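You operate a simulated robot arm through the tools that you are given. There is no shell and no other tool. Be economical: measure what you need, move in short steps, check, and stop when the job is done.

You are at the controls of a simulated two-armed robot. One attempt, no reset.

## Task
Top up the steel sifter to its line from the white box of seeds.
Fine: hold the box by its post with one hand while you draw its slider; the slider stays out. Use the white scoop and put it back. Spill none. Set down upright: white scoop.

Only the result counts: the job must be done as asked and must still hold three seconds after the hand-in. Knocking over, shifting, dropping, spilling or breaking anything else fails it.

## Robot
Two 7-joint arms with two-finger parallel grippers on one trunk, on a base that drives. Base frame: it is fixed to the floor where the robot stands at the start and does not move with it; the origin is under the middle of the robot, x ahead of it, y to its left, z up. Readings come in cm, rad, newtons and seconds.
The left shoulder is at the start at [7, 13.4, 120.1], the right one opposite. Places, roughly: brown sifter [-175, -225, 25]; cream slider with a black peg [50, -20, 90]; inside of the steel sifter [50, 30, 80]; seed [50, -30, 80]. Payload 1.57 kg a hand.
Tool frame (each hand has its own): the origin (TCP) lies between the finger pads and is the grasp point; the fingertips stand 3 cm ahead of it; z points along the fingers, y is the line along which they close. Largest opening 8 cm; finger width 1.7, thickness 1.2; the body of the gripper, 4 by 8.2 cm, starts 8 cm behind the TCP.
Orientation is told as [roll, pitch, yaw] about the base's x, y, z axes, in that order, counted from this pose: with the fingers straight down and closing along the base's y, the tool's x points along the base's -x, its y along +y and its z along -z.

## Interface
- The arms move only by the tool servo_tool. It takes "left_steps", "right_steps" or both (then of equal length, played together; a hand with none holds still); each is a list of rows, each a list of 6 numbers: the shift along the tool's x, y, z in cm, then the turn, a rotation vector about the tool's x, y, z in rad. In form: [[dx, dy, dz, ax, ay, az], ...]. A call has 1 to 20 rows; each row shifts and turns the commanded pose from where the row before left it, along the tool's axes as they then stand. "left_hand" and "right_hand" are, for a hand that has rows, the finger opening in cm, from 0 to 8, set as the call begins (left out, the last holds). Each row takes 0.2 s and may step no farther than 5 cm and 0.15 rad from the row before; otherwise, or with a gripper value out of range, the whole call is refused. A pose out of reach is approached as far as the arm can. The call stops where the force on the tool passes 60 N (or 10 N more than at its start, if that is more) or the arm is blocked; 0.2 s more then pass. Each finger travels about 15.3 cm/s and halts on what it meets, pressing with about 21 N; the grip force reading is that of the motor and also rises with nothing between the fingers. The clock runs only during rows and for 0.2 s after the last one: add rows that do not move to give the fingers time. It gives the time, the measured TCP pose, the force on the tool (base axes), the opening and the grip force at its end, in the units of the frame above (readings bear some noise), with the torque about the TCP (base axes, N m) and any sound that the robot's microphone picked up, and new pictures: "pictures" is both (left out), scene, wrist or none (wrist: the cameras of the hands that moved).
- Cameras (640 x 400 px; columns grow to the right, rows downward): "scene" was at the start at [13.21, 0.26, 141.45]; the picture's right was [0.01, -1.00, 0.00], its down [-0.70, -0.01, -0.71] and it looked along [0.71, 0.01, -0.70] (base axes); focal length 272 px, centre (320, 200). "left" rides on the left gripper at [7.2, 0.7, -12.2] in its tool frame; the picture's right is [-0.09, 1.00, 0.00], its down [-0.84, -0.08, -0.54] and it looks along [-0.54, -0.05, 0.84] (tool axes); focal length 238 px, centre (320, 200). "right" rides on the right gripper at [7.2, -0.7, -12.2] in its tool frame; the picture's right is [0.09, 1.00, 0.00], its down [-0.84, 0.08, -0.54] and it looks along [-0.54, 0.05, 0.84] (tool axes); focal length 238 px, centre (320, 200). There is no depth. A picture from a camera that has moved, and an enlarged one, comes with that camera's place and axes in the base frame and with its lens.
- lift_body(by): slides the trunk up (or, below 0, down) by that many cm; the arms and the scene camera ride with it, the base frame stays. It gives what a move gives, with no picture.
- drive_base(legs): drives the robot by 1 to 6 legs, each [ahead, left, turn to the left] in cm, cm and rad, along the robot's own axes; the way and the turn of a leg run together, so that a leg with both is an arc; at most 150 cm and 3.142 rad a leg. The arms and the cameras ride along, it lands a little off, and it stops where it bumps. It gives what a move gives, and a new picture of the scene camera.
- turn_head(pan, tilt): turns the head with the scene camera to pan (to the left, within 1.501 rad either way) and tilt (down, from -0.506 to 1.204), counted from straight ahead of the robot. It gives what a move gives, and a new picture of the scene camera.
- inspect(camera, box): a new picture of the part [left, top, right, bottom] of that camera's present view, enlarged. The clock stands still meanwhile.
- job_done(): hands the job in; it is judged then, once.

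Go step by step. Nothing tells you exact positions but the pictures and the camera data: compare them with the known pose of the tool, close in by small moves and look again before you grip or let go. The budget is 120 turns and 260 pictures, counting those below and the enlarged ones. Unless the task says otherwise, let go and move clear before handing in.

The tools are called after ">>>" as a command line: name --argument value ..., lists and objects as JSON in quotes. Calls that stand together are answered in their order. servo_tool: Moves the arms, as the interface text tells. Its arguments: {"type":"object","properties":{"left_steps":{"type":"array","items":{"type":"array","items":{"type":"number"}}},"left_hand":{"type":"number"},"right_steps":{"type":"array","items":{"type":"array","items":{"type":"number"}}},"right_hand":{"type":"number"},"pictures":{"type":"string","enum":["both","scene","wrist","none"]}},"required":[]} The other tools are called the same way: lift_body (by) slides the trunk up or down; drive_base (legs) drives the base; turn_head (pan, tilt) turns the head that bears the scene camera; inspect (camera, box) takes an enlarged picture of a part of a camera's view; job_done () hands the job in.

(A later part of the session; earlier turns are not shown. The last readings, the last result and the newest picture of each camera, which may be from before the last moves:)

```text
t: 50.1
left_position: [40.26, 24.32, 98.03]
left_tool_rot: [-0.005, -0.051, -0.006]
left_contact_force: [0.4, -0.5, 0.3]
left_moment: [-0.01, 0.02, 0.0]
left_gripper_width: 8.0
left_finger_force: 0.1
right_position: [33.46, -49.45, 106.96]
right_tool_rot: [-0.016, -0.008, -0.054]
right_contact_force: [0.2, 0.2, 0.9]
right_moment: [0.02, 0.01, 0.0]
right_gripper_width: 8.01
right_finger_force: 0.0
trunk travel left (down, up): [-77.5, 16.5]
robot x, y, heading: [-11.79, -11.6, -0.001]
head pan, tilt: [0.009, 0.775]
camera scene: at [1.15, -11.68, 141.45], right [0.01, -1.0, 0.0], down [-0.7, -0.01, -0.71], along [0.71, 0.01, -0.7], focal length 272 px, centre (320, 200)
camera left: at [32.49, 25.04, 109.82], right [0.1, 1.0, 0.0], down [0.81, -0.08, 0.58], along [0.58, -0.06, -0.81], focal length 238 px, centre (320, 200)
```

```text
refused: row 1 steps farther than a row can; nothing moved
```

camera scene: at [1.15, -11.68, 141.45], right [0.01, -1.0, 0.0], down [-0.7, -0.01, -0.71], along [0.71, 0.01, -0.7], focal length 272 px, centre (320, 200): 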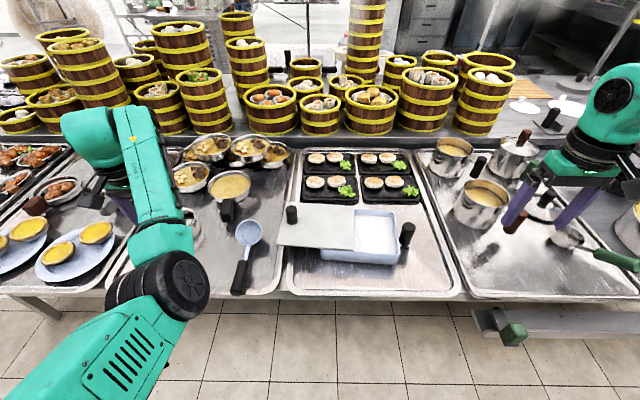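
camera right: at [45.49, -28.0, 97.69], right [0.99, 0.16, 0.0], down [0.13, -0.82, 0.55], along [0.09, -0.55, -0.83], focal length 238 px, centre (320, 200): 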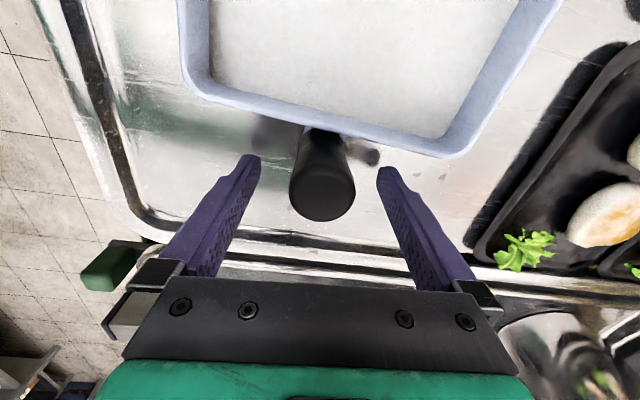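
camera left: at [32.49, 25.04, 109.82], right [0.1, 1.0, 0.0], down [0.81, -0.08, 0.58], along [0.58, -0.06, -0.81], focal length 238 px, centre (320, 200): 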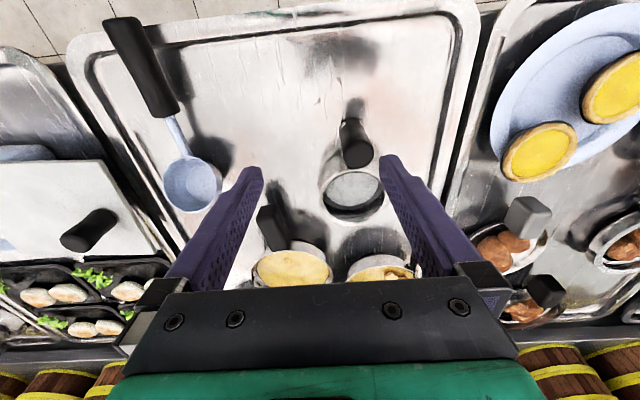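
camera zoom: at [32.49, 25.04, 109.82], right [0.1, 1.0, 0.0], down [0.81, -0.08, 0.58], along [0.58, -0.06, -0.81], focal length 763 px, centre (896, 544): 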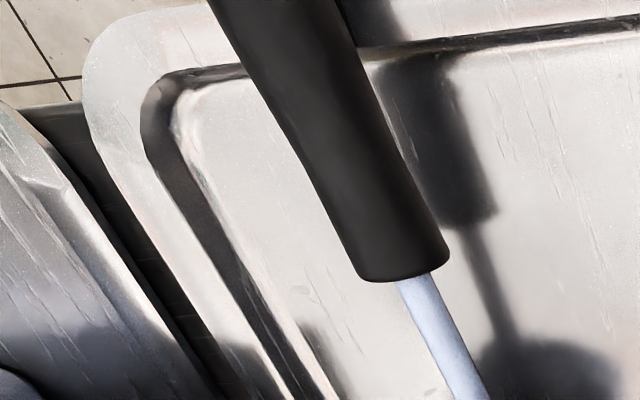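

>>> servo_tool --left_steps '[[2.4, -3.4, 0, 0, 0, 0], [2.4, -3.4, 0, 0, -0.13, 0], [2.4, -3.4, 0, 0, -0.13, 0], [2.4, -3.4, 0, 0, -0.13, 0], [2.4, -3.4, 0, 0, -0.13, 0], [0, 0, 0, 0, -0.13, 0], [0, 0, 0, 0, -0.13, 0], [0, 0, 0, 0, -0.13, 0], [0, 0, 0, 0, -0.13, 0], [0, 0, 0, 0, 0, 0]]' --pictures "both"

```text
t: 51.2
left_position: [34.13, 16.52, 105.67]
left_tool_rot: [0.167, -0.665, -0.034]
left_contact_force: [0.5, -0.2, -0.3]
left_moment: [0.02, 0.01, 0.02]
left_gripper_width: 8.01
left_finger_force: 0.0
left hand out of reach, approached as far as the arm can: row 3
right_position: [33.34, -49.56, 107.01]
right_tool_rot: [-0.015, -0.011, -0.054]
right_contact_force: [-0.3, 0.3, -0.3]
right_moment: [0.01, -0.02, -0.02]
right_gripper_width: 8.02
right_finger_force: 0.0
trunk travel left (down, up): [-77.5, 16.5]
robot x, y, heading: [-11.98, -11.86, -0.001]
head pan, tilt: [0.009, 0.775]
stopped in row 5 (left hand): the arm was blocked; the commanded pose is now the measured one
camera scene: at [1.03, -11.92, 141.47], right [0.01, -1.0, 0.0], down [-0.7, -0.01, -0.72], along [0.72, 0.01, -0.7], focal length 272 px, centre (320, 200)
camera left: at [21.04, 15.46, 110.62], right [0.0, 0.98, 0.19], down [0.33, -0.18, 0.93], along [0.94, 0.06, -0.33], focal length 238 px, centre (320, 200)
```

scene: 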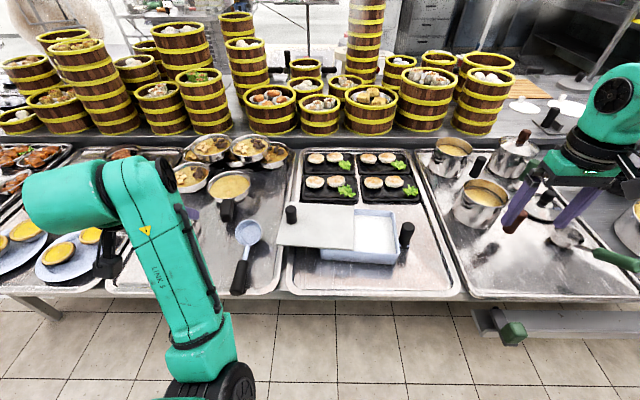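
left: 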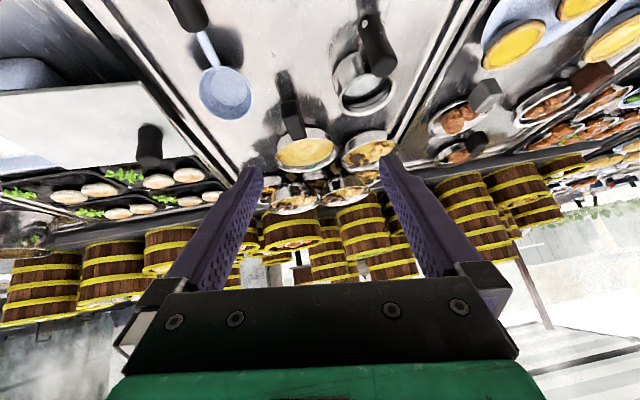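

The folded arm keeps blocking; I'll back the base another 12 cm so the arm works more extended.

>>> drive_base --legs '[[-12, 0, 0]]'

>>> servo_tool --left_steps '[[-2.5, 0, 2, 0, 0, 0], [-2, 0, 2.5, 0.08, 0, 0], [-1, -2, 2.5, 0.08, 0, 0], [0, -2, 0, 0, 0, 0], [0, -2, 0, 0, 0, 0], [0, -2, 0, 0, 0, 0], [0, 0, 0, 0, 0, 0]]' --pictures "scene"

```text
t: 52.4
left_position: [22.48, 16.73, 105.48]
left_tool_rot: [0.165, -0.663, -0.031]
left_contact_force: [0.4, -0.3, 0.5]
left_moment: [-0.01, 0.0, 0.02]
left_gripper_width: 8.01
left_finger_force: 0.1
right_position: [21.94, -49.2, 106.89]
right_tool_rot: [-0.015, -0.005, -0.051]
right_contact_force: [0.2, -0.5, 0.3]
right_moment: [-0.01, 0.01, -0.02]
right_gripper_width: 7.99
right_finger_force: 0.0
trunk travel left (down, up): [-77.5, 16.5]
robot x, y, heading: [-23.61, -12.03, 0.008]
head pan, tilt: [0.009, 0.775]
camera scene: at [-10.52, -11.64, 141.43], right [0.01, -1.0, 0.0], down [-0.7, -0.01, -0.71], along [0.71, 0.01, -0.7], focal length 272 px, centre (320, 200)
```

scene: 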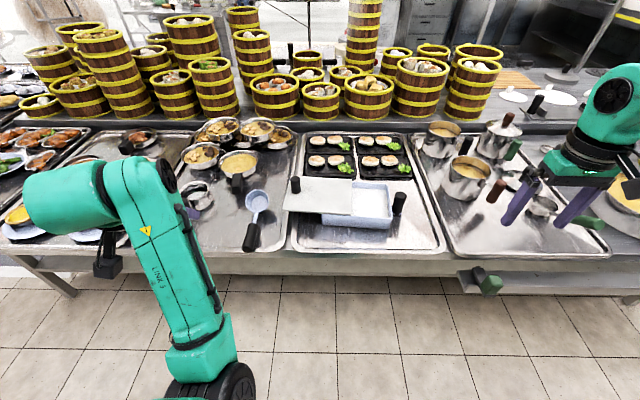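

```text
t: 54.0
left_position: [30.81, 9.45, 103.31]
left_tool_rot: [0.004, -0.664, -0.033]
left_contact_force: [0.6, 0.0, -0.3]
left_moment: [0.01, 0.03, -0.01]
left_gripper_width: 7.99
left_finger_force: 0.0
right_position: [21.7, -49.24, 106.98]
right_tool_rot: [-0.018, -0.009, -0.051]
right_contact_force: [0.0, 0.0, -0.4]
right_moment: [0.0, 0.02, -0.05]
right_gripper_width: 7.99
right_finger_force: 0.0
trunk travel left (down, up): [-77.5, 16.5]
robot x, y, heading: [-24.16, -11.88, 0.003]
head pan, tilt: [0.009, 0.775]
camera scene: at [-10.69, -11.59, 141.45], right [0.01, -1.0, 0.0], down [-0.7, -0.01, -0.71], along [0.71, 0.01, -0.7], focal length 272 px, centre (320, 200)
```

scene: 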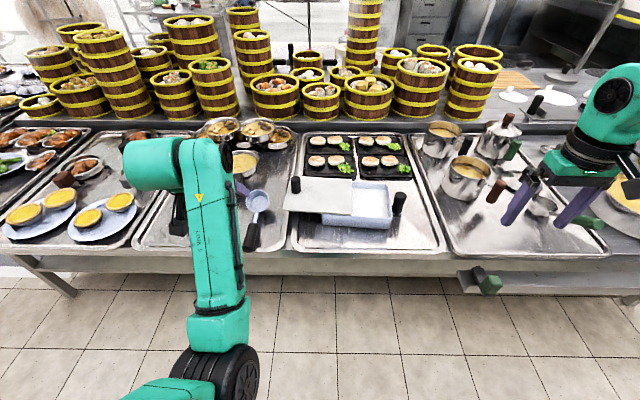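

>>> servo_tool --left_steps '[[2.84, -0.68, 2, 0, 0, 0], [2.84, -0.68, 2, 0, 0, 0], [2.84, -0.68, 2, 0, 0, 0], [0, 0, 0, 0, -0.145, 0], [0, 0, 0, 0, -0.145, 0], [0, 0, 0, 0, -0.145, 0], [0, 0, 0, 0, 0, 0]]' --pictures "both"

```text
t: 54.8
left_position: [32.48, 9.44, 104.21]
left_tool_rot: [0.054, -0.87, -0.045]
left_contact_force: [-0.2, 0.3, -0.4]
left_moment: [-0.01, -0.03, 0.03]
left_gripper_width: 8.0
left_finger_force: 0.2
right_position: [21.76, -49.3, 107.02]
right_tool_rot: [-0.015, -0.01, -0.05]
right_contact_force: [-0.2, -0.3, -0.2]
right_moment: [-0.01, -0.01, -0.01]
right_gripper_width: 7.97
right_finger_force: 0.0
trunk travel left (down, up): [-77.5, 16.5]
robot x, y, heading: [-24.04, -11.82, 0.006]
head pan, tilt: [0.009, 0.775]
stopped in row 3 (left hand): the arm was blocked; the commanded pose is now the measured one
camera scene: at [-10.69, -11.67, 141.45], right [0.01, -1.0, 0.0], down [-0.7, -0.01, -0.71], along [0.71, 0.01, -0.7], focal length 272 px, centre (320, 200)
camera left: at [18.56, 9.85, 106.45], right [0.06, 0.99, 0.11], down [0.12, -0.11, 0.99], along [0.99, -0.05, -0.13], focal length 238 px, centre (320, 200)
```

scene: 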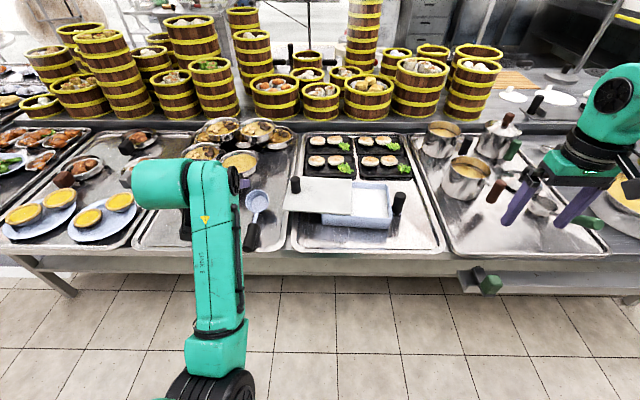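
left: 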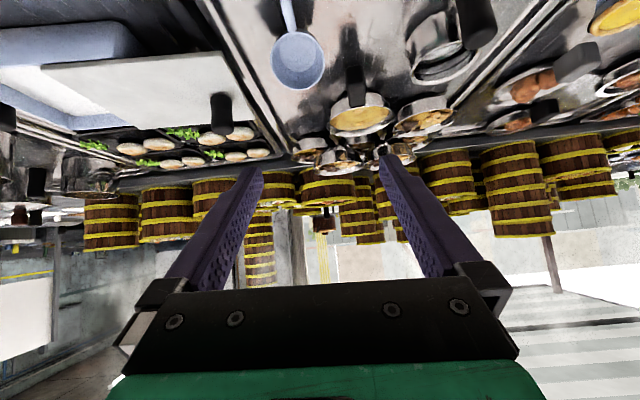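

Posture seems elbow-low; I'll raise the trunk so the hand works lower relative to the shoulder.

>>> lift_body --by 14

>>> servo_tool --left_steps '[[2, 0, 2, 0.05, 0, 0], [2, 0, 2, 0, 0, 0], [2, 0, 2, 0, 0, 0], [2, 0, 2, 0, 0, 0], [0, 0, 0, 0, 0, 0]]' --pictures "scene"

```text
t: 56.5
left_position: [32.5, 9.21, 118.14]
left_tool_rot: [0.052, -0.869, -0.044]
left_contact_force: [-0.4, -0.8, 0.0]
left_moment: [0.0, -0.01, -0.01]
left_gripper_width: 7.99
left_finger_force: 0.1
right_position: [21.72, -49.18, 121.03]
right_tool_rot: [-0.018, -0.01, -0.052]
right_contact_force: [0.1, 0.0, 0.9]
right_moment: [0.0, -0.01, 0.04]
right_gripper_width: 7.98
right_finger_force: 0.2
trunk travel left (down, up): [-91.5, 2.5]
robot x, y, heading: [-23.58, -11.92, 0.005]
head pan, tilt: [0.009, 0.775]
```

```text
t: 57.7
left_position: [33.68, 9.1, 106.75]
left_tool_rot: [-0.004, -0.869, -0.04]
left_contact_force: [-0.1, 0.0, -0.6]
left_moment: [0.0, 0.04, 0.0]
left_gripper_width: 8.0
left_finger_force: 0.0
right_position: [21.72, -49.42, 121.02]
right_tool_rot: [-0.017, -0.008, -0.051]
right_contact_force: [0.0, -1.1, 0.3]
right_moment: [0.02, 0.02, 0.01]
right_gripper_width: 8.0
right_finger_force: 0.1
trunk travel left (down, up): [-91.5, 2.5]
robot x, y, heading: [-23.53, -12.14, 0.007]
head pan, tilt: [0.009, 0.775]
camera scene: at [-10.7, -11.62, 155.45], right [0.01, -1.0, 0.0], down [-0.7, -0.01, -0.71], along [0.71, 0.01, -0.7], focal length 272 px, centre (320, 200)
```

scene: 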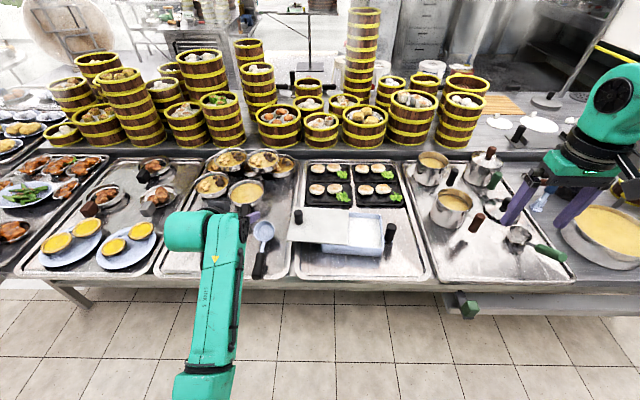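

>>> servo_tool --left_steps '[[3.58, -0.34, 1.4, 0, 0, 0], [3.58, -0.34, 1.4, 0, 0, 0], [3.58, -0.34, 1.4, 0, 0, 0], [3.58, -0.34, 1.4, 0, 0, 0], [3.0, -0.34, 1.2, 0, 0, 0], [0, 0, 0, 0, -0.115, 0], [0, 0, 0, 0, -0.115, 0], [0, 0, 0, 0, 0, 0]]' --pictures "both"

```text
t: 59.5
left_position: [27.46, 7.64, 89.12]
left_tool_rot: [-0.004, -1.098, -0.042]
left_contact_force: [-0.7, -0.5, -0.1]
left_moment: [0.01, 0.01, 0.0]
left_gripper_width: 8.02
left_finger_force: 0.0
right_position: [21.7, -49.2, 121.03]
right_tool_rot: [-0.016, -0.007, -0.051]
right_contact_force: [0.7, 1.0, -0.8]
right_moment: [-0.02, 0.01, -0.02]
right_gripper_width: 8.02
right_finger_force: 0.0
trunk travel left (down, up): [-91.5, 2.5]
robot x, y, heading: [-23.74, -11.92, 0.005]
head pan, tilt: [0.009, 0.775]
camera scene: at [-10.68, -11.61, 155.45], right [0.01, -1.0, 0.0], down [-0.7, -0.01, -0.71], along [0.71, 0.01, -0.7], focal length 272 px, centre (320, 200)
camera left: at [13.29, 8.89, 88.16], right [0.09, 0.99, 0.08], down [-0.11, -0.07, 0.99], along [0.99, -0.09, 0.1], focal length 238 px, centre (320, 200)
```

scene: 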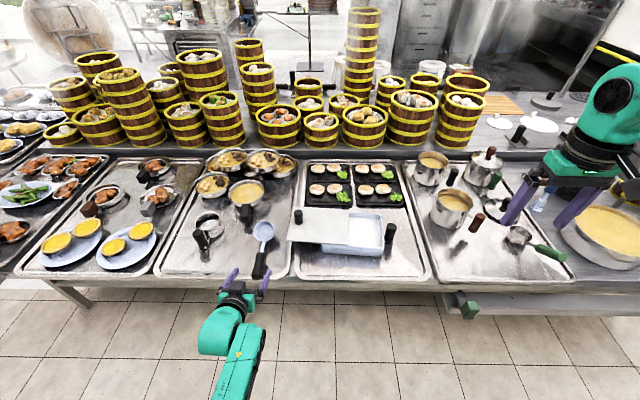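
left: 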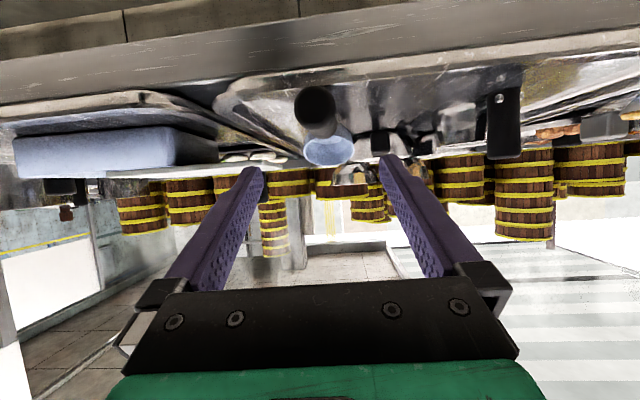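

Now it works: the handle end is seen straight ahead. Advancing along the handle.

>>> servo_tool --left_steps '[[0.46, 0, 2.5, -0.053, 0, -0.027], [0, 0, 2.5, 0, 0, 0], [0, 0, 2.5, 0, 0, 0], [0, 0, 0, 0, 0, 0]]' --pictures "both"

>>> inspect --camera "scene" --box '[216, 210, 296, 290]'

```text
t: 60.5
left_position: [33.22, 8.92, 84.86]
left_tool_rot: [0.037, -1.089, -0.013]
left_contact_force: [0.0, -0.3, 0.2]
left_moment: [-0.01, -0.02, -0.01]
left_gripper_width: 8.01
left_finger_force: 0.1
right_position: [21.67, -49.31, 121.06]
right_tool_rot: [-0.015, -0.008, -0.05]
right_contact_force: [-0.5, -1.4, 0.0]
right_moment: [0.02, 0.04, -0.02]
right_gripper_width: 7.99
right_finger_force: 0.0
trunk travel left (down, up): [-91.5, 2.5]
robot x, y, heading: [-23.82, -12.05, 0.005]
head pan, tilt: [0.009, 0.775]
camera scene: at [-10.73, -11.69, 155.45], right [0.01, -1.0, 0.0], down [-0.7, -0.01, -0.72], along [0.71, 0.01, -0.7], focal length 272 px, centre (320, 200)
camera left: at [19.09, 9.18, 84.04], right [0.02, 0.99, 0.1], down [-0.09, -0.1, 0.99], along [1.0, -0.03, 0.09], focal length 238 px, centre (320, 200)
```

scene: 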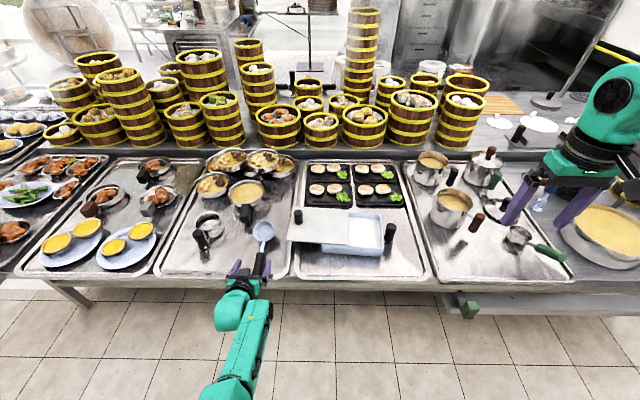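
left: 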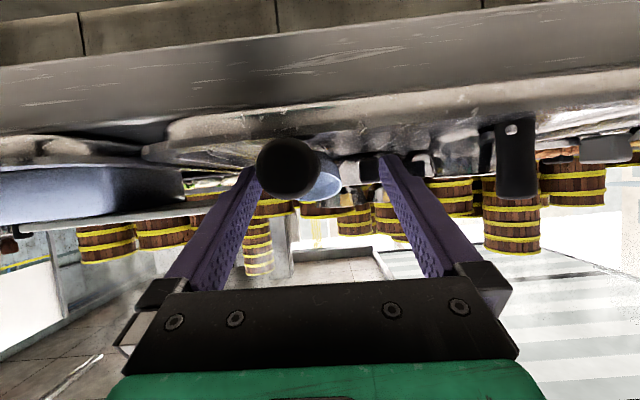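

```text
5.00 times, centred on (256, 250) of scene
camera zoom: at [-10.73, -11.69, 155.45], right [0.01, -1.0, 0.0], down [-0.7, -0.01, -0.72], along [0.71, 0.01, -0.7], focal length 1360 px, centre (640, -50)
```

zoom: 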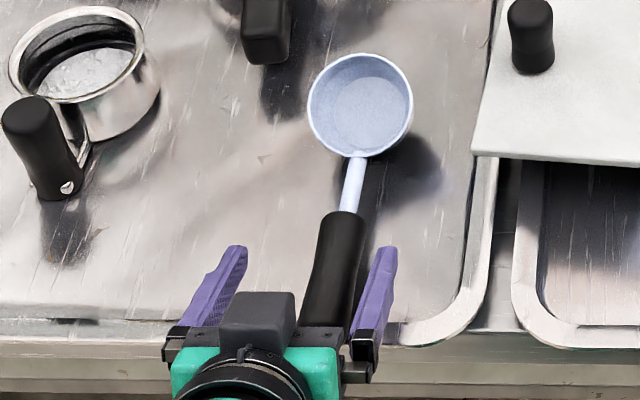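

>>> servo_tool --left_steps '[[0, -1.3, 0, 0.03, 0, 0], [-0.4, 0, 1.6, 0, 0, 0], [-0.3, 0, 1.5, 0, 0, 0], [0, 0, 0, 0, 0, 0]]' --pictures "wrist"

>>> inspect --camera "scene" --box '[216, 210, 296, 290]'

```text
t: 61.5
left_position: [36.79, 6.45, 84.61]
left_tool_rot: [-0.038, -1.099, 0.022]
left_contact_force: [0.2, 0.4, -0.3]
left_moment: [0.0, -0.01, -0.01]
left_gripper_width: 8.01
left_finger_force: 0.0
right_position: [21.76, -49.21, 121.03]
right_tool_rot: [-0.018, -0.009, -0.05]
right_contact_force: [0.6, 0.3, -0.2]
right_moment: [0.0, 0.01, 0.01]
right_gripper_width: 7.98
right_finger_force: 0.0
trunk travel left (down, up): [-91.5, 2.5]
robot x, y, heading: [-23.96, -12.27, 0.007]
head pan, tilt: [0.009, 0.775]
camera left: at [22.74, 7.14, 83.63], right [0.05, 1.0, 0.06], down [-0.1, -0.06, 0.99], along [0.99, -0.06, 0.1], focal length 238 px, centre (320, 200)
```

left: 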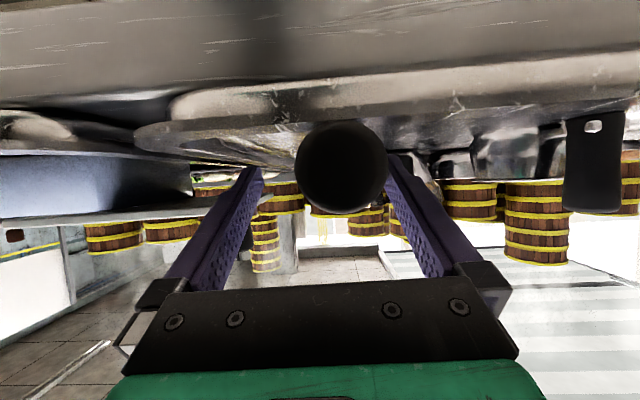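

```text
5.00 times, centred on (256, 250) of scene
camera zoom: at [-10.77, -11.56, 155.46], right [0.01, -1.0, 0.0], down [-0.7, -0.01, -0.72], along [0.72, 0.01, -0.7], focal length 1360 px, centre (640, -50)
```

zoom: 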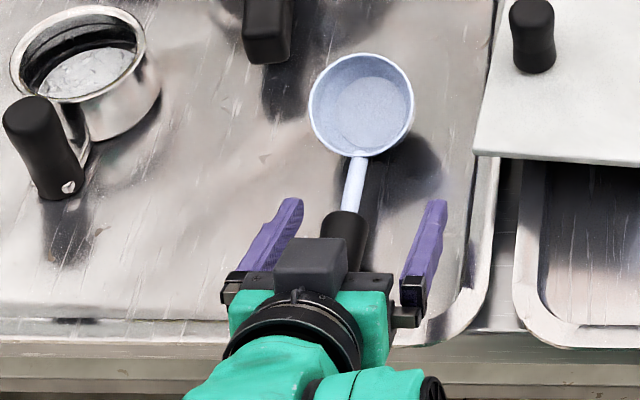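

>>> servo_tool --left_steps '[[0.3, 0.5, 0.1, 0.03, 0, 0], [0.2, 0.2, 0.1, 0, 0, 0], [0, 0, 0, 0, 0, 0]]' --pictures "wrist"

```text
t: 62.3
left_position: [36.85, 6.97, 84.12]
left_tool_rot: [-0.065, -1.099, 0.019]
left_contact_force: [-0.2, 0.1, 0.8]
left_moment: [-0.02, 0.03, -0.02]
left_gripper_width: 8.0
left_finger_force: 0.1
right_position: [21.74, -49.19, 121.09]
right_tool_rot: [-0.016, -0.007, -0.05]
right_contact_force: [-0.6, -0.1, -0.1]
right_moment: [0.02, -0.01, -0.03]
right_gripper_width: 7.99
right_finger_force: 0.0
trunk travel left (down, up): [-91.5, 2.5]
robot x, y, heading: [-23.99, -11.49, 0.005]
head pan, tilt: [0.009, 0.775]
camera left: at [22.81, 8.08, 83.03], right [0.08, 1.0, 0.05], down [-0.11, -0.04, 0.99], along [0.99, -0.09, 0.1], focal length 238 px, centre (320, 200)
```

left: 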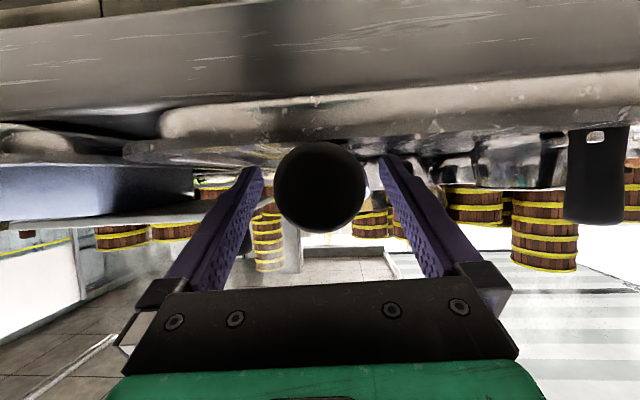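

>>> servo_tool --left_steps '[[0, 0.2, 0, -0.05, 0, 0], [0, 0, 0, 0, 0, 0]]' --pictures "wrist"

>>> servo_tool --left_hand 0 --left_steps '[[0, 0, 0, 0, 0, 0], [0, 0, 0, 0, 0, 0], [0, 0, 0, 0, 0, 0]]' --pictures "wrist"

>>> inspect --camera "scene" --box '[216, 210, 296, 290]'

```text
t: 62.9
left_position: [36.95, 7.41, 84.11]
left_tool_rot: [-0.012, -1.099, 0.018]
left_contact_force: [-0.2, 0.6, -0.5]
left_moment: [0.0, 0.0, 0.01]
left_gripper_width: 7.99
left_finger_force: 0.0
right_position: [21.7, -49.28, 121.0]
right_tool_rot: [-0.018, -0.007, -0.05]
right_contact_force: [-0.3, -0.2, 1.2]
right_moment: [0.02, -0.01, -0.02]
right_gripper_width: 8.03
right_finger_force: 0.0
trunk travel left (down, up): [-91.5, 2.5]
robot x, y, heading: [-23.86, -11.8, 0.009]
head pan, tilt: [0.009, 0.775]
camera left: at [22.75, 7.74, 83.06], right [0.04, 1.0, 0.08], down [-0.1, -0.07, 0.99], along [0.99, -0.04, 0.1], focal length 238 px, centre (320, 200)
```

left: 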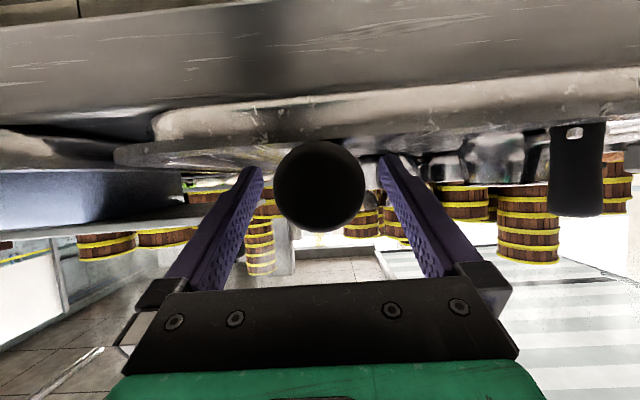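

```text
t: 63.7
left_position: [36.8, 7.35, 84.1]
left_tool_rot: [-0.013, -1.1, 0.02]
left_contact_force: [1.2, 1.4, 0.7]
left_moment: [-0.06, 0.04, 0.1]
left_gripper_width: 2.85
left_finger_force: 21.1
right_position: [21.73, -49.13, 121.03]
right_tool_rot: [-0.015, -0.008, -0.053]
right_contact_force: [0.0, -0.5, 0.5]
right_moment: [-0.01, -0.02, 0.02]
right_gripper_width: 8.01
right_finger_force: 0.2
trunk travel left (down, up): [-91.5, 2.5]
robot x, y, heading: [-23.81, -11.98, 0.002]
head pan, tilt: [0.009, 0.775]
camera left: at [22.77, 7.78, 83.06], right [0.04, 1.0, 0.08], down [-0.1, -0.07, 0.99], along [0.99, -0.04, 0.1], focal length 238 px, centre (320, 200)
```

left: 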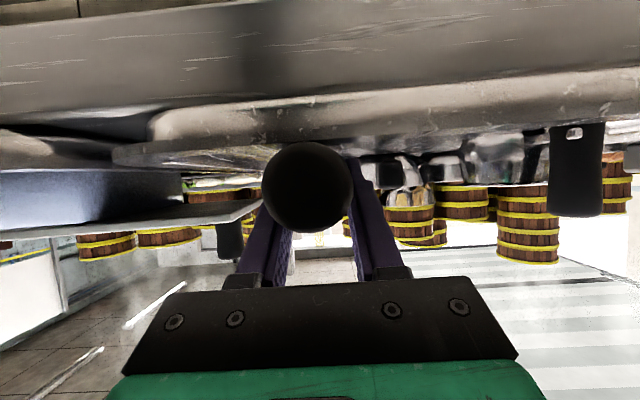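

```text
5.00 times, centred on (256, 250) of scene
camera zoom: at [-10.7, -11.57, 155.45], right [0.01, -1.0, 0.0], down [-0.7, -0.01, -0.71], along [0.71, 0.01, -0.7], focal length 1360 px, centre (640, -50)
```

zoom: 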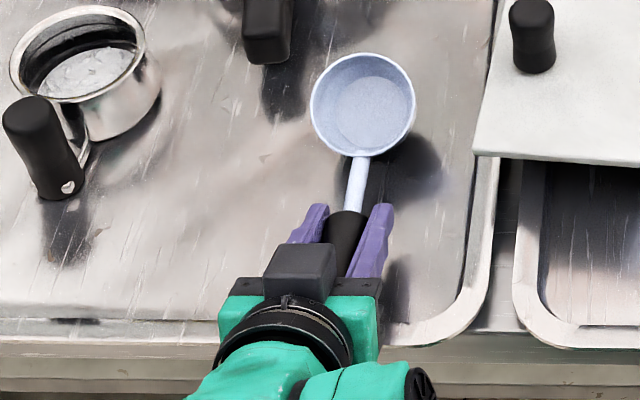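

Gripped well along the handle. Lifting and then levelling the bowl by pitching forward.

>>> servo_tool --left_steps '[[-0.9, 0, -0.45, 0, 0, 0], [-1.78, 0, -0.91, 0, 0, 0], [-1.78, 0, -0.91, 0, 0, 0], [-1.78, 0, -0.91, 0, 0, 0], [-1.78, 0, -0.91, 0, 0, 0], [-1.78, 0, -0.91, 0, 0.08, 0], [0, 0, 0, 0, 0.1, 0], [0, 0, 0, 0, 0.1, 0], [0, 0, 0, 0, 0.1, 0], [0, 0, 0, 0, 0.1, 0], [0, 0, 0, 0, 0, 0]]'

>>> inspect --camera "scene" --box '[220, 185, 300, 235]'

```text
t: 66.1
left_position: [36.93, 7.4, 95.1]
left_tool_rot: [-0.012, -0.618, 0.012]
left_contact_force: [-0.2, 0.5, -4.6]
left_moment: [0.0, 0.23, 0.01]
left_gripper_width: 2.8
left_finger_force: 21.3
right_position: [21.79, -49.14, 121.08]
right_tool_rot: [-0.018, -0.008, -0.05]
right_contact_force: [0.0, -0.2, -0.8]
right_moment: [-0.04, 0.02, 0.02]
right_gripper_width: 8.01
right_finger_force: 0.0
trunk travel left (down, up): [-91.5, 2.5]
robot x, y, heading: [-23.74, -11.7, 0.008]
head pan, tilt: [0.009, 0.775]
camera scene: at [-10.6, -11.49, 155.44], right [0.01, -1.0, 0.0], down [-0.7, -0.01, -0.71], along [0.71, 0.01, -0.7], focal length 272 px, centre (320, 200)
camera left: at [24.04, 7.86, 100.72], right [0.07, 1.0, 0.04], down [0.37, -0.07, 0.93], along [0.93, -0.05, -0.37], focal length 238 px, centre (320, 200)
```

scene: 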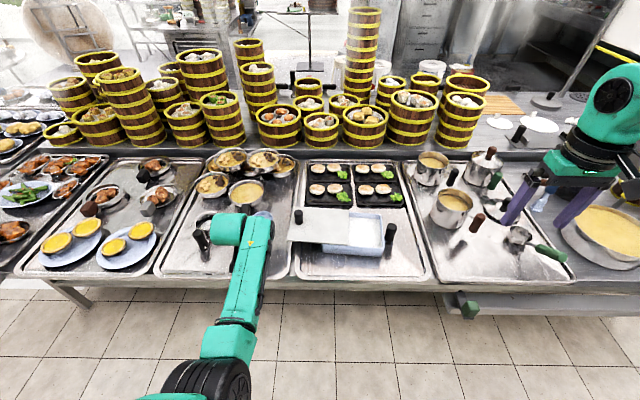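
left: 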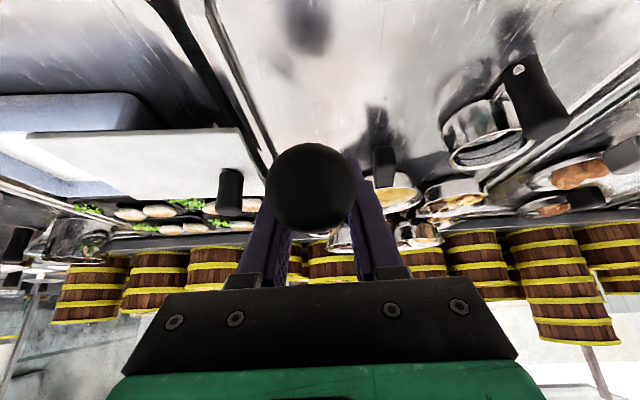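

```text
8.00 times, centred on (260, 210) of scene
camera zoom: at [-10.6, -11.49, 155.44], right [0.01, -1.0, 0.0], down [-0.7, -0.01, -0.71], along [0.71, 0.01, -0.7], focal length 2176 px, centre (800, 120)
```

zoom: 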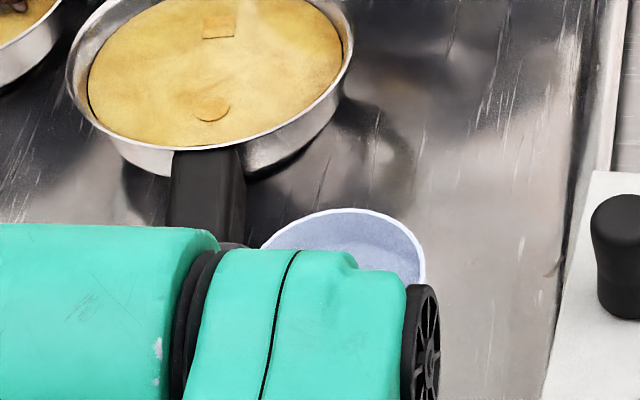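

>>> servo_tool --left_steps '[[-1.45, 0, -2.05, 0, 0, 0], [-1.45, 0, -2.05, 0, 0, 0], [0, -4, 0, 0, 0, 0], [0, -4, 0, 0, 0, 0], [0, -4, 0, 0, 0, 0], [0, -4, 0, 0, 0, 0], [0, -4, 0, 0, 0, 0], [0, 0, 0, 0, 0, 0]]'

>>> inspect --camera "scene" --box '[270, 180, 410, 268]'

```text
t: 67.5
left_position: [38.33, -0.56, 99.03]
left_tool_rot: [0.146, -0.625, -0.004]
left_contact_force: [0.0, -0.5, -4.4]
left_moment: [-0.03, 0.23, 0.01]
left_gripper_width: 2.82
left_finger_force: 21.3
right_position: [21.84, -49.33, 120.89]
right_tool_rot: [-0.016, -0.008, -0.052]
right_contact_force: [0.2, 0.1, 0.8]
right_moment: [0.0, 0.0, -0.03]
right_gripper_width: 7.97
right_finger_force: 0.1
trunk travel left (down, up): [-91.5, 2.5]
robot x, y, heading: [-24.34, -11.85, 0.003]
head pan, tilt: [0.009, 0.775]
stopped in row 7 (left hand): the arm was blocked; the commanded pose is now the measured one
camera scene: at [-10.54, -11.76, 155.43], right [0.01, -1.0, 0.0], down [-0.7, -0.01, -0.71], along [0.71, 0.01, -0.7], focal length 272 px, centre (320, 200)
camera left: at [25.3, -1.76, 104.52], right [-0.01, 0.99, 0.17], down [0.37, -0.16, 0.92], along [0.93, 0.07, -0.36], focal length 238 px, centre (320, 200)
```

scene: 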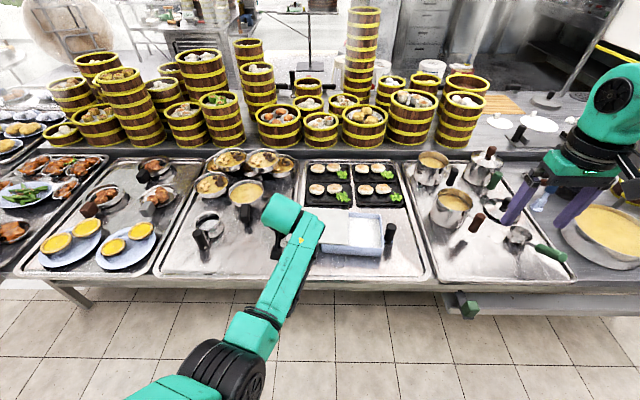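
left: 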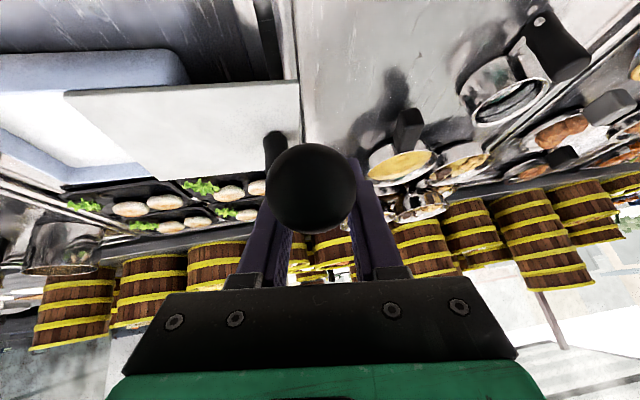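

```text
4.55 times, centred on (340, 224) of scene
camera zoom: at [-10.54, -11.76, 155.43], right [0.01, -1.0, 0.0], down [-0.7, -0.01, -0.71], along [0.71, 0.01, -0.7], focal length 1236 px, centre (229, 91)
```

zoom: 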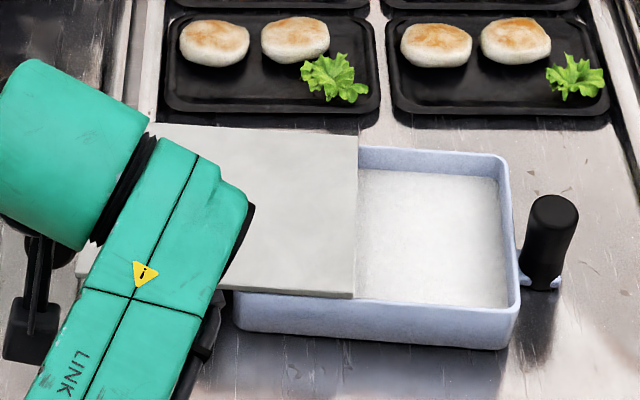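

Blocking occurs when the left arm crosses inward; so I'll keep the arm in its comfortable place (hand ~19 cm left of the axis) and drive the base sideways instead.

>>> servo_tool --left_steps '[[0, 3, 0, 0.05, 0, 0], [0, 3, 0, 0.05, 0, 0], [0, 3, 0, 0.045, 0, 0], [0, 0, 0, 0, 0, 0], [0, 0, 0, 0, 0, 0]]' --pictures "scene"

```text
t: 68.8
left_position: [37.69, 8.22, 99.69]
left_tool_rot: [-0.004, -0.626, -0.005]
left_contact_force: [-0.7, -0.3, -3.7]
left_moment: [0.02, 0.26, 0.04]
left_gripper_width: 2.81
left_finger_force: 21.3
right_position: [21.71, -49.06, 120.97]
right_tool_rot: [-0.016, -0.008, -0.05]
right_contact_force: [0.1, 0.1, 0.1]
right_moment: [-0.01, -0.01, 0.02]
right_gripper_width: 7.99
right_finger_force: 0.0
trunk travel left (down, up): [-91.5, 2.5]
robot x, y, heading: [-23.65, -12.26, 0.007]
head pan, tilt: [0.009, 0.775]
camera scene: at [-10.58, -11.62, 155.44], right [0.01, -1.0, 0.0], down [-0.7, -0.01, -0.71], along [0.71, 0.01, -0.7], focal length 272 px, centre (320, 200)
```

scene: 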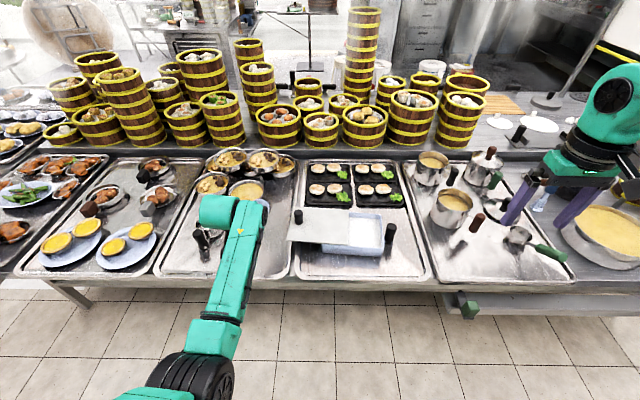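

>>> drive_base --legs '[[0, -34, 0]]'

>>> inspect --camera "scene" --box '[200, 170, 320, 245]'

```text
t: 71.0
left_position: [37.94, -25.59, 99.5]
left_tool_rot: [-0.007, -0.628, -0.003]
left_contact_force: [0.3, -0.1, -4.5]
left_moment: [-0.03, 0.24, -0.05]
left_gripper_width: 2.83
left_finger_force: 20.8
right_position: [21.97, -83.04, 121.07]
right_tool_rot: [-0.02, -0.009, -0.05]
right_contact_force: [-0.9, 0.1, -0.2]
right_moment: [-0.03, 0.02, -0.02]
right_gripper_width: 8.0
right_finger_force: 0.0
trunk travel left (down, up): [-91.5, 2.5]
robot x, y, heading: [-23.78, -46.31, 0.006]
head pan, tilt: [0.009, 0.775]
camera scene: at [-10.39, -45.33, 155.44], right [0.02, -1.0, 0.0], down [-0.7, -0.01, -0.71], along [0.71, 0.01, -0.7], focal length 272 px, centre (320, 200)
```

scene: 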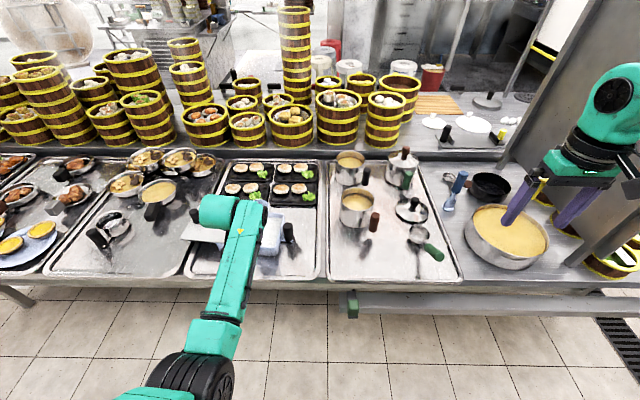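

```text
5.33 times, centred on (260, 208) of scene
camera zoom: at [-10.39, -45.33, 155.44], right [0.02, -1.0, 0.0], down [-0.7, -0.01, -0.71], along [0.71, 0.01, -0.7], focal length 1451 px, centre (640, 160)
```

zoom: 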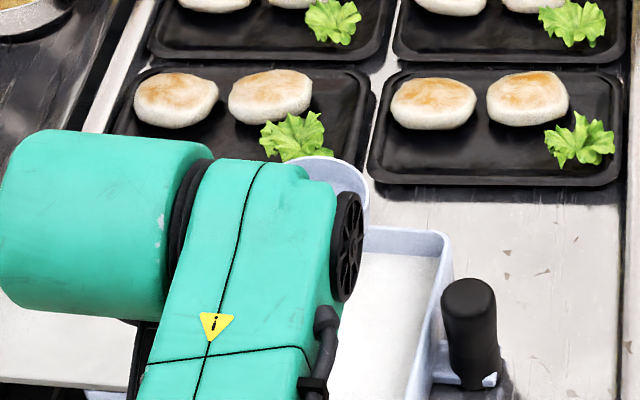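

The hand holds the scoop over the open box. I'll test the wrist's roll range here (bowl opening toward +y), since scooping and pouring both need it.

>>> servo_tool --left_steps '[[0, 0, 0, 0.064, 0, -0.136], [0, 0, 0, 0.064, 0, -0.136], [0, 0, 0, 0.064, 0, -0.136], [0, 0, 0, 0.064, 0, -0.136], [0, 0, 0, 0.064, 0, -0.136], [0, 0, 0, 0.064, 0, -0.136], [0, 0, 0, 0.064, 0, -0.136], [0, 0, 0, 0.064, 0, -0.136], [0, 0, 0, 0, 0, 0]]' --pictures "both"

>>> inspect --camera "scene" --box '[200, 170, 320, 245]'

```text
t: 73.0
left_position: [37.94, -25.97, 99.55]
left_tool_rot: [-0.963, -0.076, 1.005]
left_contact_force: [-0.1, 0.8, -4.3]
left_moment: [0.04, 0.26, 0.0]
left_gripper_width: 2.84
left_finger_force: 20.7
right_position: [22.05, -83.27, 120.96]
right_tool_rot: [-0.017, -0.01, -0.05]
right_contact_force: [0.6, -0.2, -0.1]
right_moment: [-0.02, 0.0, -0.01]
right_gripper_width: 8.0
right_finger_force: 0.0
trunk travel left (down, up): [-91.5, 2.5]
robot x, y, heading: [-23.9, -46.08, 0.009]
head pan, tilt: [0.009, 0.775]
camera scene: at [-10.39, -45.65, 155.44], right [0.02, -1.0, 0.0], down [-0.7, -0.01, -0.71], along [0.71, 0.01, -0.7], focal length 272 px, centre (320, 200)
camera left: at [25.08, -26.88, 105.31], right [-0.4, 0.43, -0.81], down [0.09, 0.9, 0.43], along [0.91, 0.1, -0.4], focal length 238 px, centre (320, 200)
```

scene: 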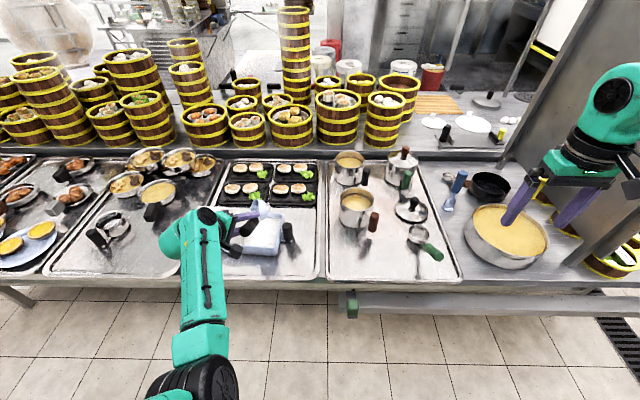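
left: 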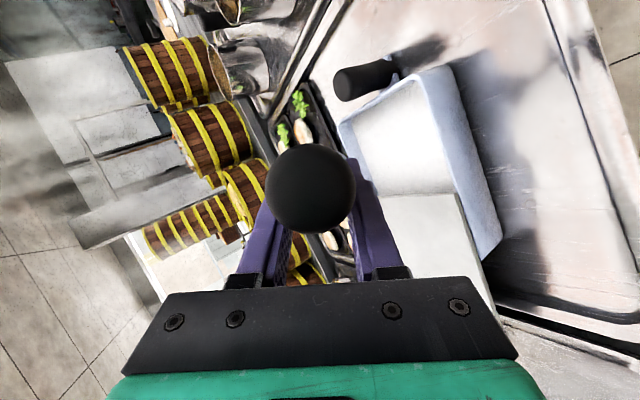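

```text
5.33 times, centred on (260, 208) of scene
camera zoom: at [-10.39, -45.65, 155.44], right [0.02, -1.0, 0.0], down [-0.7, -0.01, -0.71], along [0.71, 0.01, -0.7], focal length 1451 px, centre (640, 160)
```

zoom: 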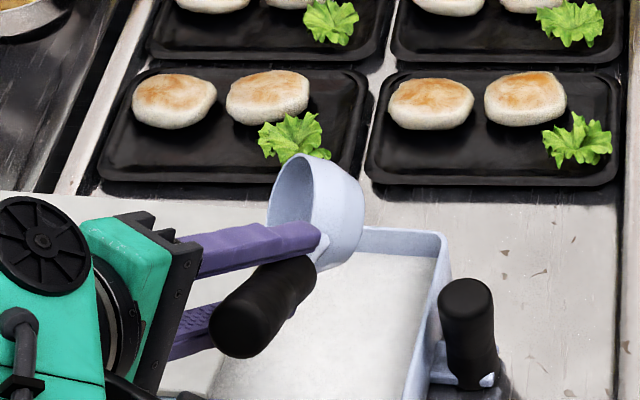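

Roll works and the bowl is now nicely visible. Lowering it, shifted slightly to the right, to just above the seeds.

>>> servo_tool --left_steps '[[1.52, -0.65, 0.73, 0, 0, 0], [0.2, 2.2, 1.5, 0, 0, 0], [0.2, 2.2, 1.5, 0, 0, 0], [0.2, 2.1, 1.5, 0, 0, 0], [0, 0, 0, 0, 0, 0]]' --pictures "none"

>>> inspect --camera "scene" --box '[200, 190, 320, 265]'

```text
t: 74.2
left_position: [37.99, -27.89, 91.65]
left_tool_rot: [-0.962, -0.077, 1.003]
left_contact_force: [0.3, -0.2, -3.9]
left_moment: [0.03, 0.24, 0.01]
left_gripper_width: 2.79
left_finger_force: 20.5
right_position: [22.1, -83.27, 120.88]
right_tool_rot: [-0.016, -0.008, -0.048]
right_contact_force: [0.3, -0.7, -0.9]
right_moment: [0.0, 0.01, 0.0]
right_gripper_width: 8.0
right_finger_force: 0.1
trunk travel left (down, up): [-91.5, 2.5]
robot x, y, heading: [-24.04, -46.03, 0.006]
head pan, tilt: [0.009, 0.775]
```

```text
5.33 times, centred on (260, 228) of scene
camera zoom: at [-10.41, -45.66, 155.44], right [0.02, -1.0, 0.0], down [-0.7, -0.01, -0.71], along [0.71, 0.01, -0.7], focal length 1451 px, centre (640, 53)
```

zoom: 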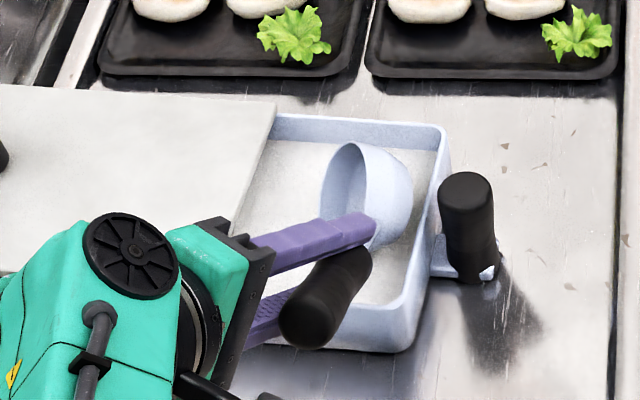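

>>> servo_tool --left_steps '[[0.06, 0.66, 0.45, 0, 0, 0], [0.06, 0.66, 0.45, 0, 0, 0], [0.06, 0.66, 0.45, 0, 0, 0], [0, 0, 0, 0, 0, 0]]' --pictures "none"

>>> inspect --camera "scene" --box '[220, 190, 320, 253]'

```text
t: 75.2
left_position: [37.7, -27.47, 89.52]
left_tool_rot: [-0.965, -0.079, 1.005]
left_contact_force: [-2.5, 1.8, 7.5]
left_moment: [0.0, -0.74, 0.17]
left_gripper_width: 2.93
left_finger_force: 20.5
right_position: [21.77, -83.26, 121.19]
right_tool_rot: [-0.017, -0.011, -0.048]
right_contact_force: [0.2, -0.2, -0.5]
right_moment: [0.02, 0.0, -0.01]
right_gripper_width: 7.97
right_finger_force: 0.2
trunk travel left (down, up): [-91.5, 2.5]
robot x, y, heading: [-23.31, -46.29, 0.006]
head pan, tilt: [0.009, 0.775]
```

```text
6.35 times, centred on (270, 222) of scene
camera zoom: at [-10.8, -45.63, 155.48], right [0.02, -1.0, 0.0], down [-0.7, -0.01, -0.72], along [0.72, 0.01, -0.7], focal length 1727 px, centre (638, 64)
```

zoom: 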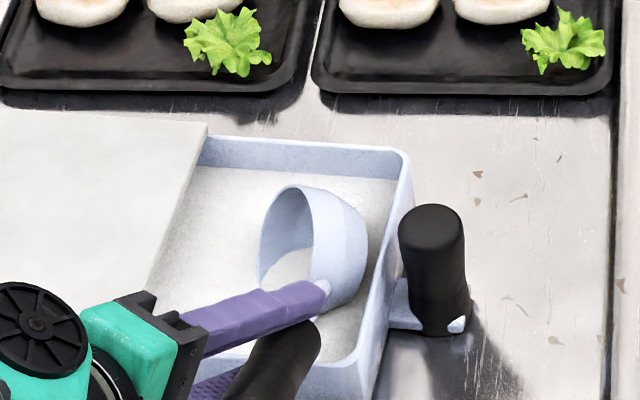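

Touching bottom lightly with seeds already entering the bowl. Lift a hair, sweep toward +y, then look.

>>> servo_tool --left_steps '[[-0.03, -0.3, -0.2, 0, 0, 0], [-0.67, 0.29, -0.32, 0, 0, 0], [-0.67, 0.29, -0.32, 0, 0, 0], [-0.67, 0.29, -0.32, 0, 0, 0], [0, 0, 0, 0, 0, 0]]' --pictures "none"

>>> inspect --camera "scene" --box '[220, 190, 320, 253]'

```text
t: 76.4
left_position: [37.96, -25.28, 89.63]
left_tool_rot: [-0.962, -0.077, 1.003]
left_contact_force: [0.9, -0.1, -2.5]
left_moment: [0.01, -0.04, -0.06]
left_gripper_width: 2.91
left_finger_force: 20.9
right_position: [21.88, -83.28, 121.1]
right_tool_rot: [-0.016, -0.009, -0.049]
right_contact_force: [-0.1, -0.5, 0.3]
right_moment: [-0.01, -0.02, 0.01]
right_gripper_width: 8.01
right_finger_force: 0.1
trunk travel left (down, up): [-91.5, 2.5]
robot x, y, heading: [-24.03, -46.23, 0.004]
head pan, tilt: [0.009, 0.775]
```

```text
6.35 times, centred on (270, 222) of scene
camera zoom: at [-10.44, -45.7, 155.44], right [0.02, -1.0, 0.0], down [-0.7, -0.01, -0.71], along [0.71, 0.01, -0.7], focal length 1727 px, centre (638, 64)
```

zoom: 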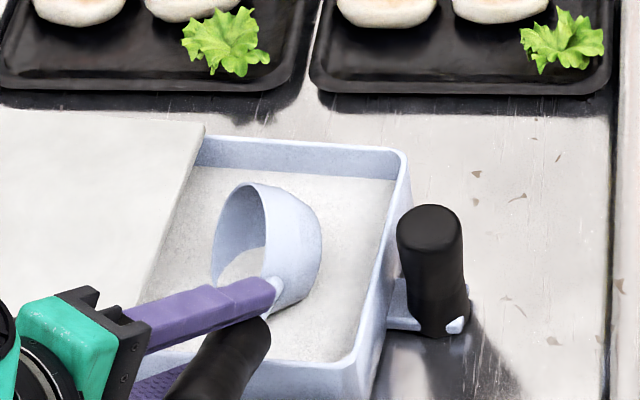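

>>> servo_tool --left_steps '[[-0.3, 0.13, -0.14, -0.064, 0, 0.136], [-0.2, 0.1, -0.1, -0.064, 0, 0.136], [0, 0, 0, -0.064, 0, 0.136], [0, 0, 0, -0.064, 0, 0.136], [0, 0, 0, -0.064, 0, 0.136], [0, 0, 0, 0, 0, 0]]' --pictures "none"

>>> inspect --camera "scene" --box '[220, 190, 320, 253]'

```text
t: 77.8
left_position: [37.98, -24.58, 89.73]
left_tool_rot: [-0.46, -0.531, 0.469]
left_contact_force: [-0.2, 0.0, -4.0]
left_moment: [0.01, 0.28, 0.01]
left_gripper_width: 2.83
left_finger_force: 21.1
right_position: [22.04, -83.21, 120.85]
right_tool_rot: [-0.018, -0.008, -0.049]
right_contact_force: [0.0, -0.2, -0.4]
right_moment: [-0.01, -0.03, -0.01]
right_gripper_width: 8.0
right_finger_force: 0.0
trunk travel left (down, up): [-91.5, 2.5]
robot x, y, heading: [-23.54, -45.89, 0.009]
head pan, tilt: [0.009, 0.775]
```

```text
6.35 times, centred on (270, 222) of scene
camera zoom: at [-10.39, -45.62, 155.43], right [0.02, -1.0, 0.0], down [-0.7, -0.01, -0.71], along [0.71, 0.01, -0.7], focal length 1727 px, centre (638, 64)
```

zoom: 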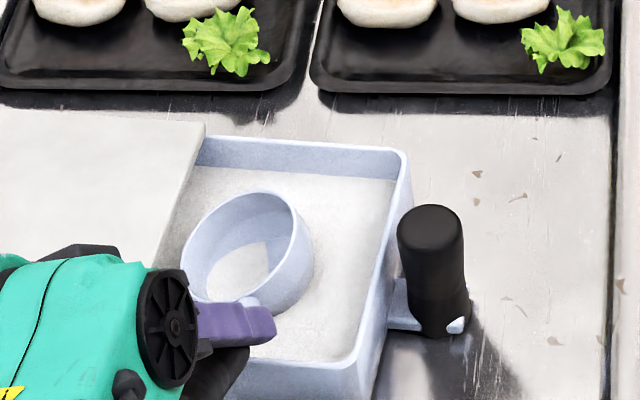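

>>> servo_tool --left_steps '[[-0.27, -0.9, -0.65, 0, 0, 0], [-0.5, -0.38, -0.77, -0.064, 0, 0.136], [-0.5, -0.3, -0.8, -0.064, 0, 0.136], [-0.5, -0.1, -0.8, -0.064, 0, 0.136], [-0.5, 0, -0.8, 0, 0, 0], [0, 0, 0, 0, 0, 0]]' --pictures "none"

>>> inspect --camera "scene" --box '[220, 190, 320, 253]'

```text
t: 79.2
left_position: [37.75, -25.31, 94.6]
left_tool_rot: [-0.003, -0.623, -0.002]
left_contact_force: [0.2, -0.4, -4.4]
left_moment: [0.0, 0.24, 0.04]
left_gripper_width: 2.83
left_finger_force: 21.1
right_position: [21.95, -83.19, 121.04]
right_tool_rot: [-0.017, -0.009, -0.05]
right_contact_force: [1.6, 0.1, 0.1]
right_moment: [0.01, -0.03, 0.0]
right_gripper_width: 7.99
right_finger_force: 0.2
trunk travel left (down, up): [-91.5, 2.5]
robot x, y, heading: [-23.74, -46.11, 0.003]
head pan, tilt: [0.009, 0.775]
```

```text
6.35 times, centred on (270, 222) of scene
camera zoom: at [-10.38, -45.62, 155.43], right [0.02, -1.0, 0.0], down [-0.7, -0.01, -0.71], along [0.71, 0.01, -0.7], focal length 1727 px, centre (638, 64)
```

zoom: 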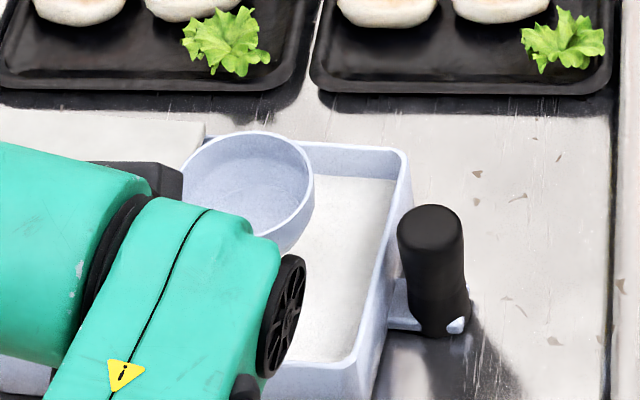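

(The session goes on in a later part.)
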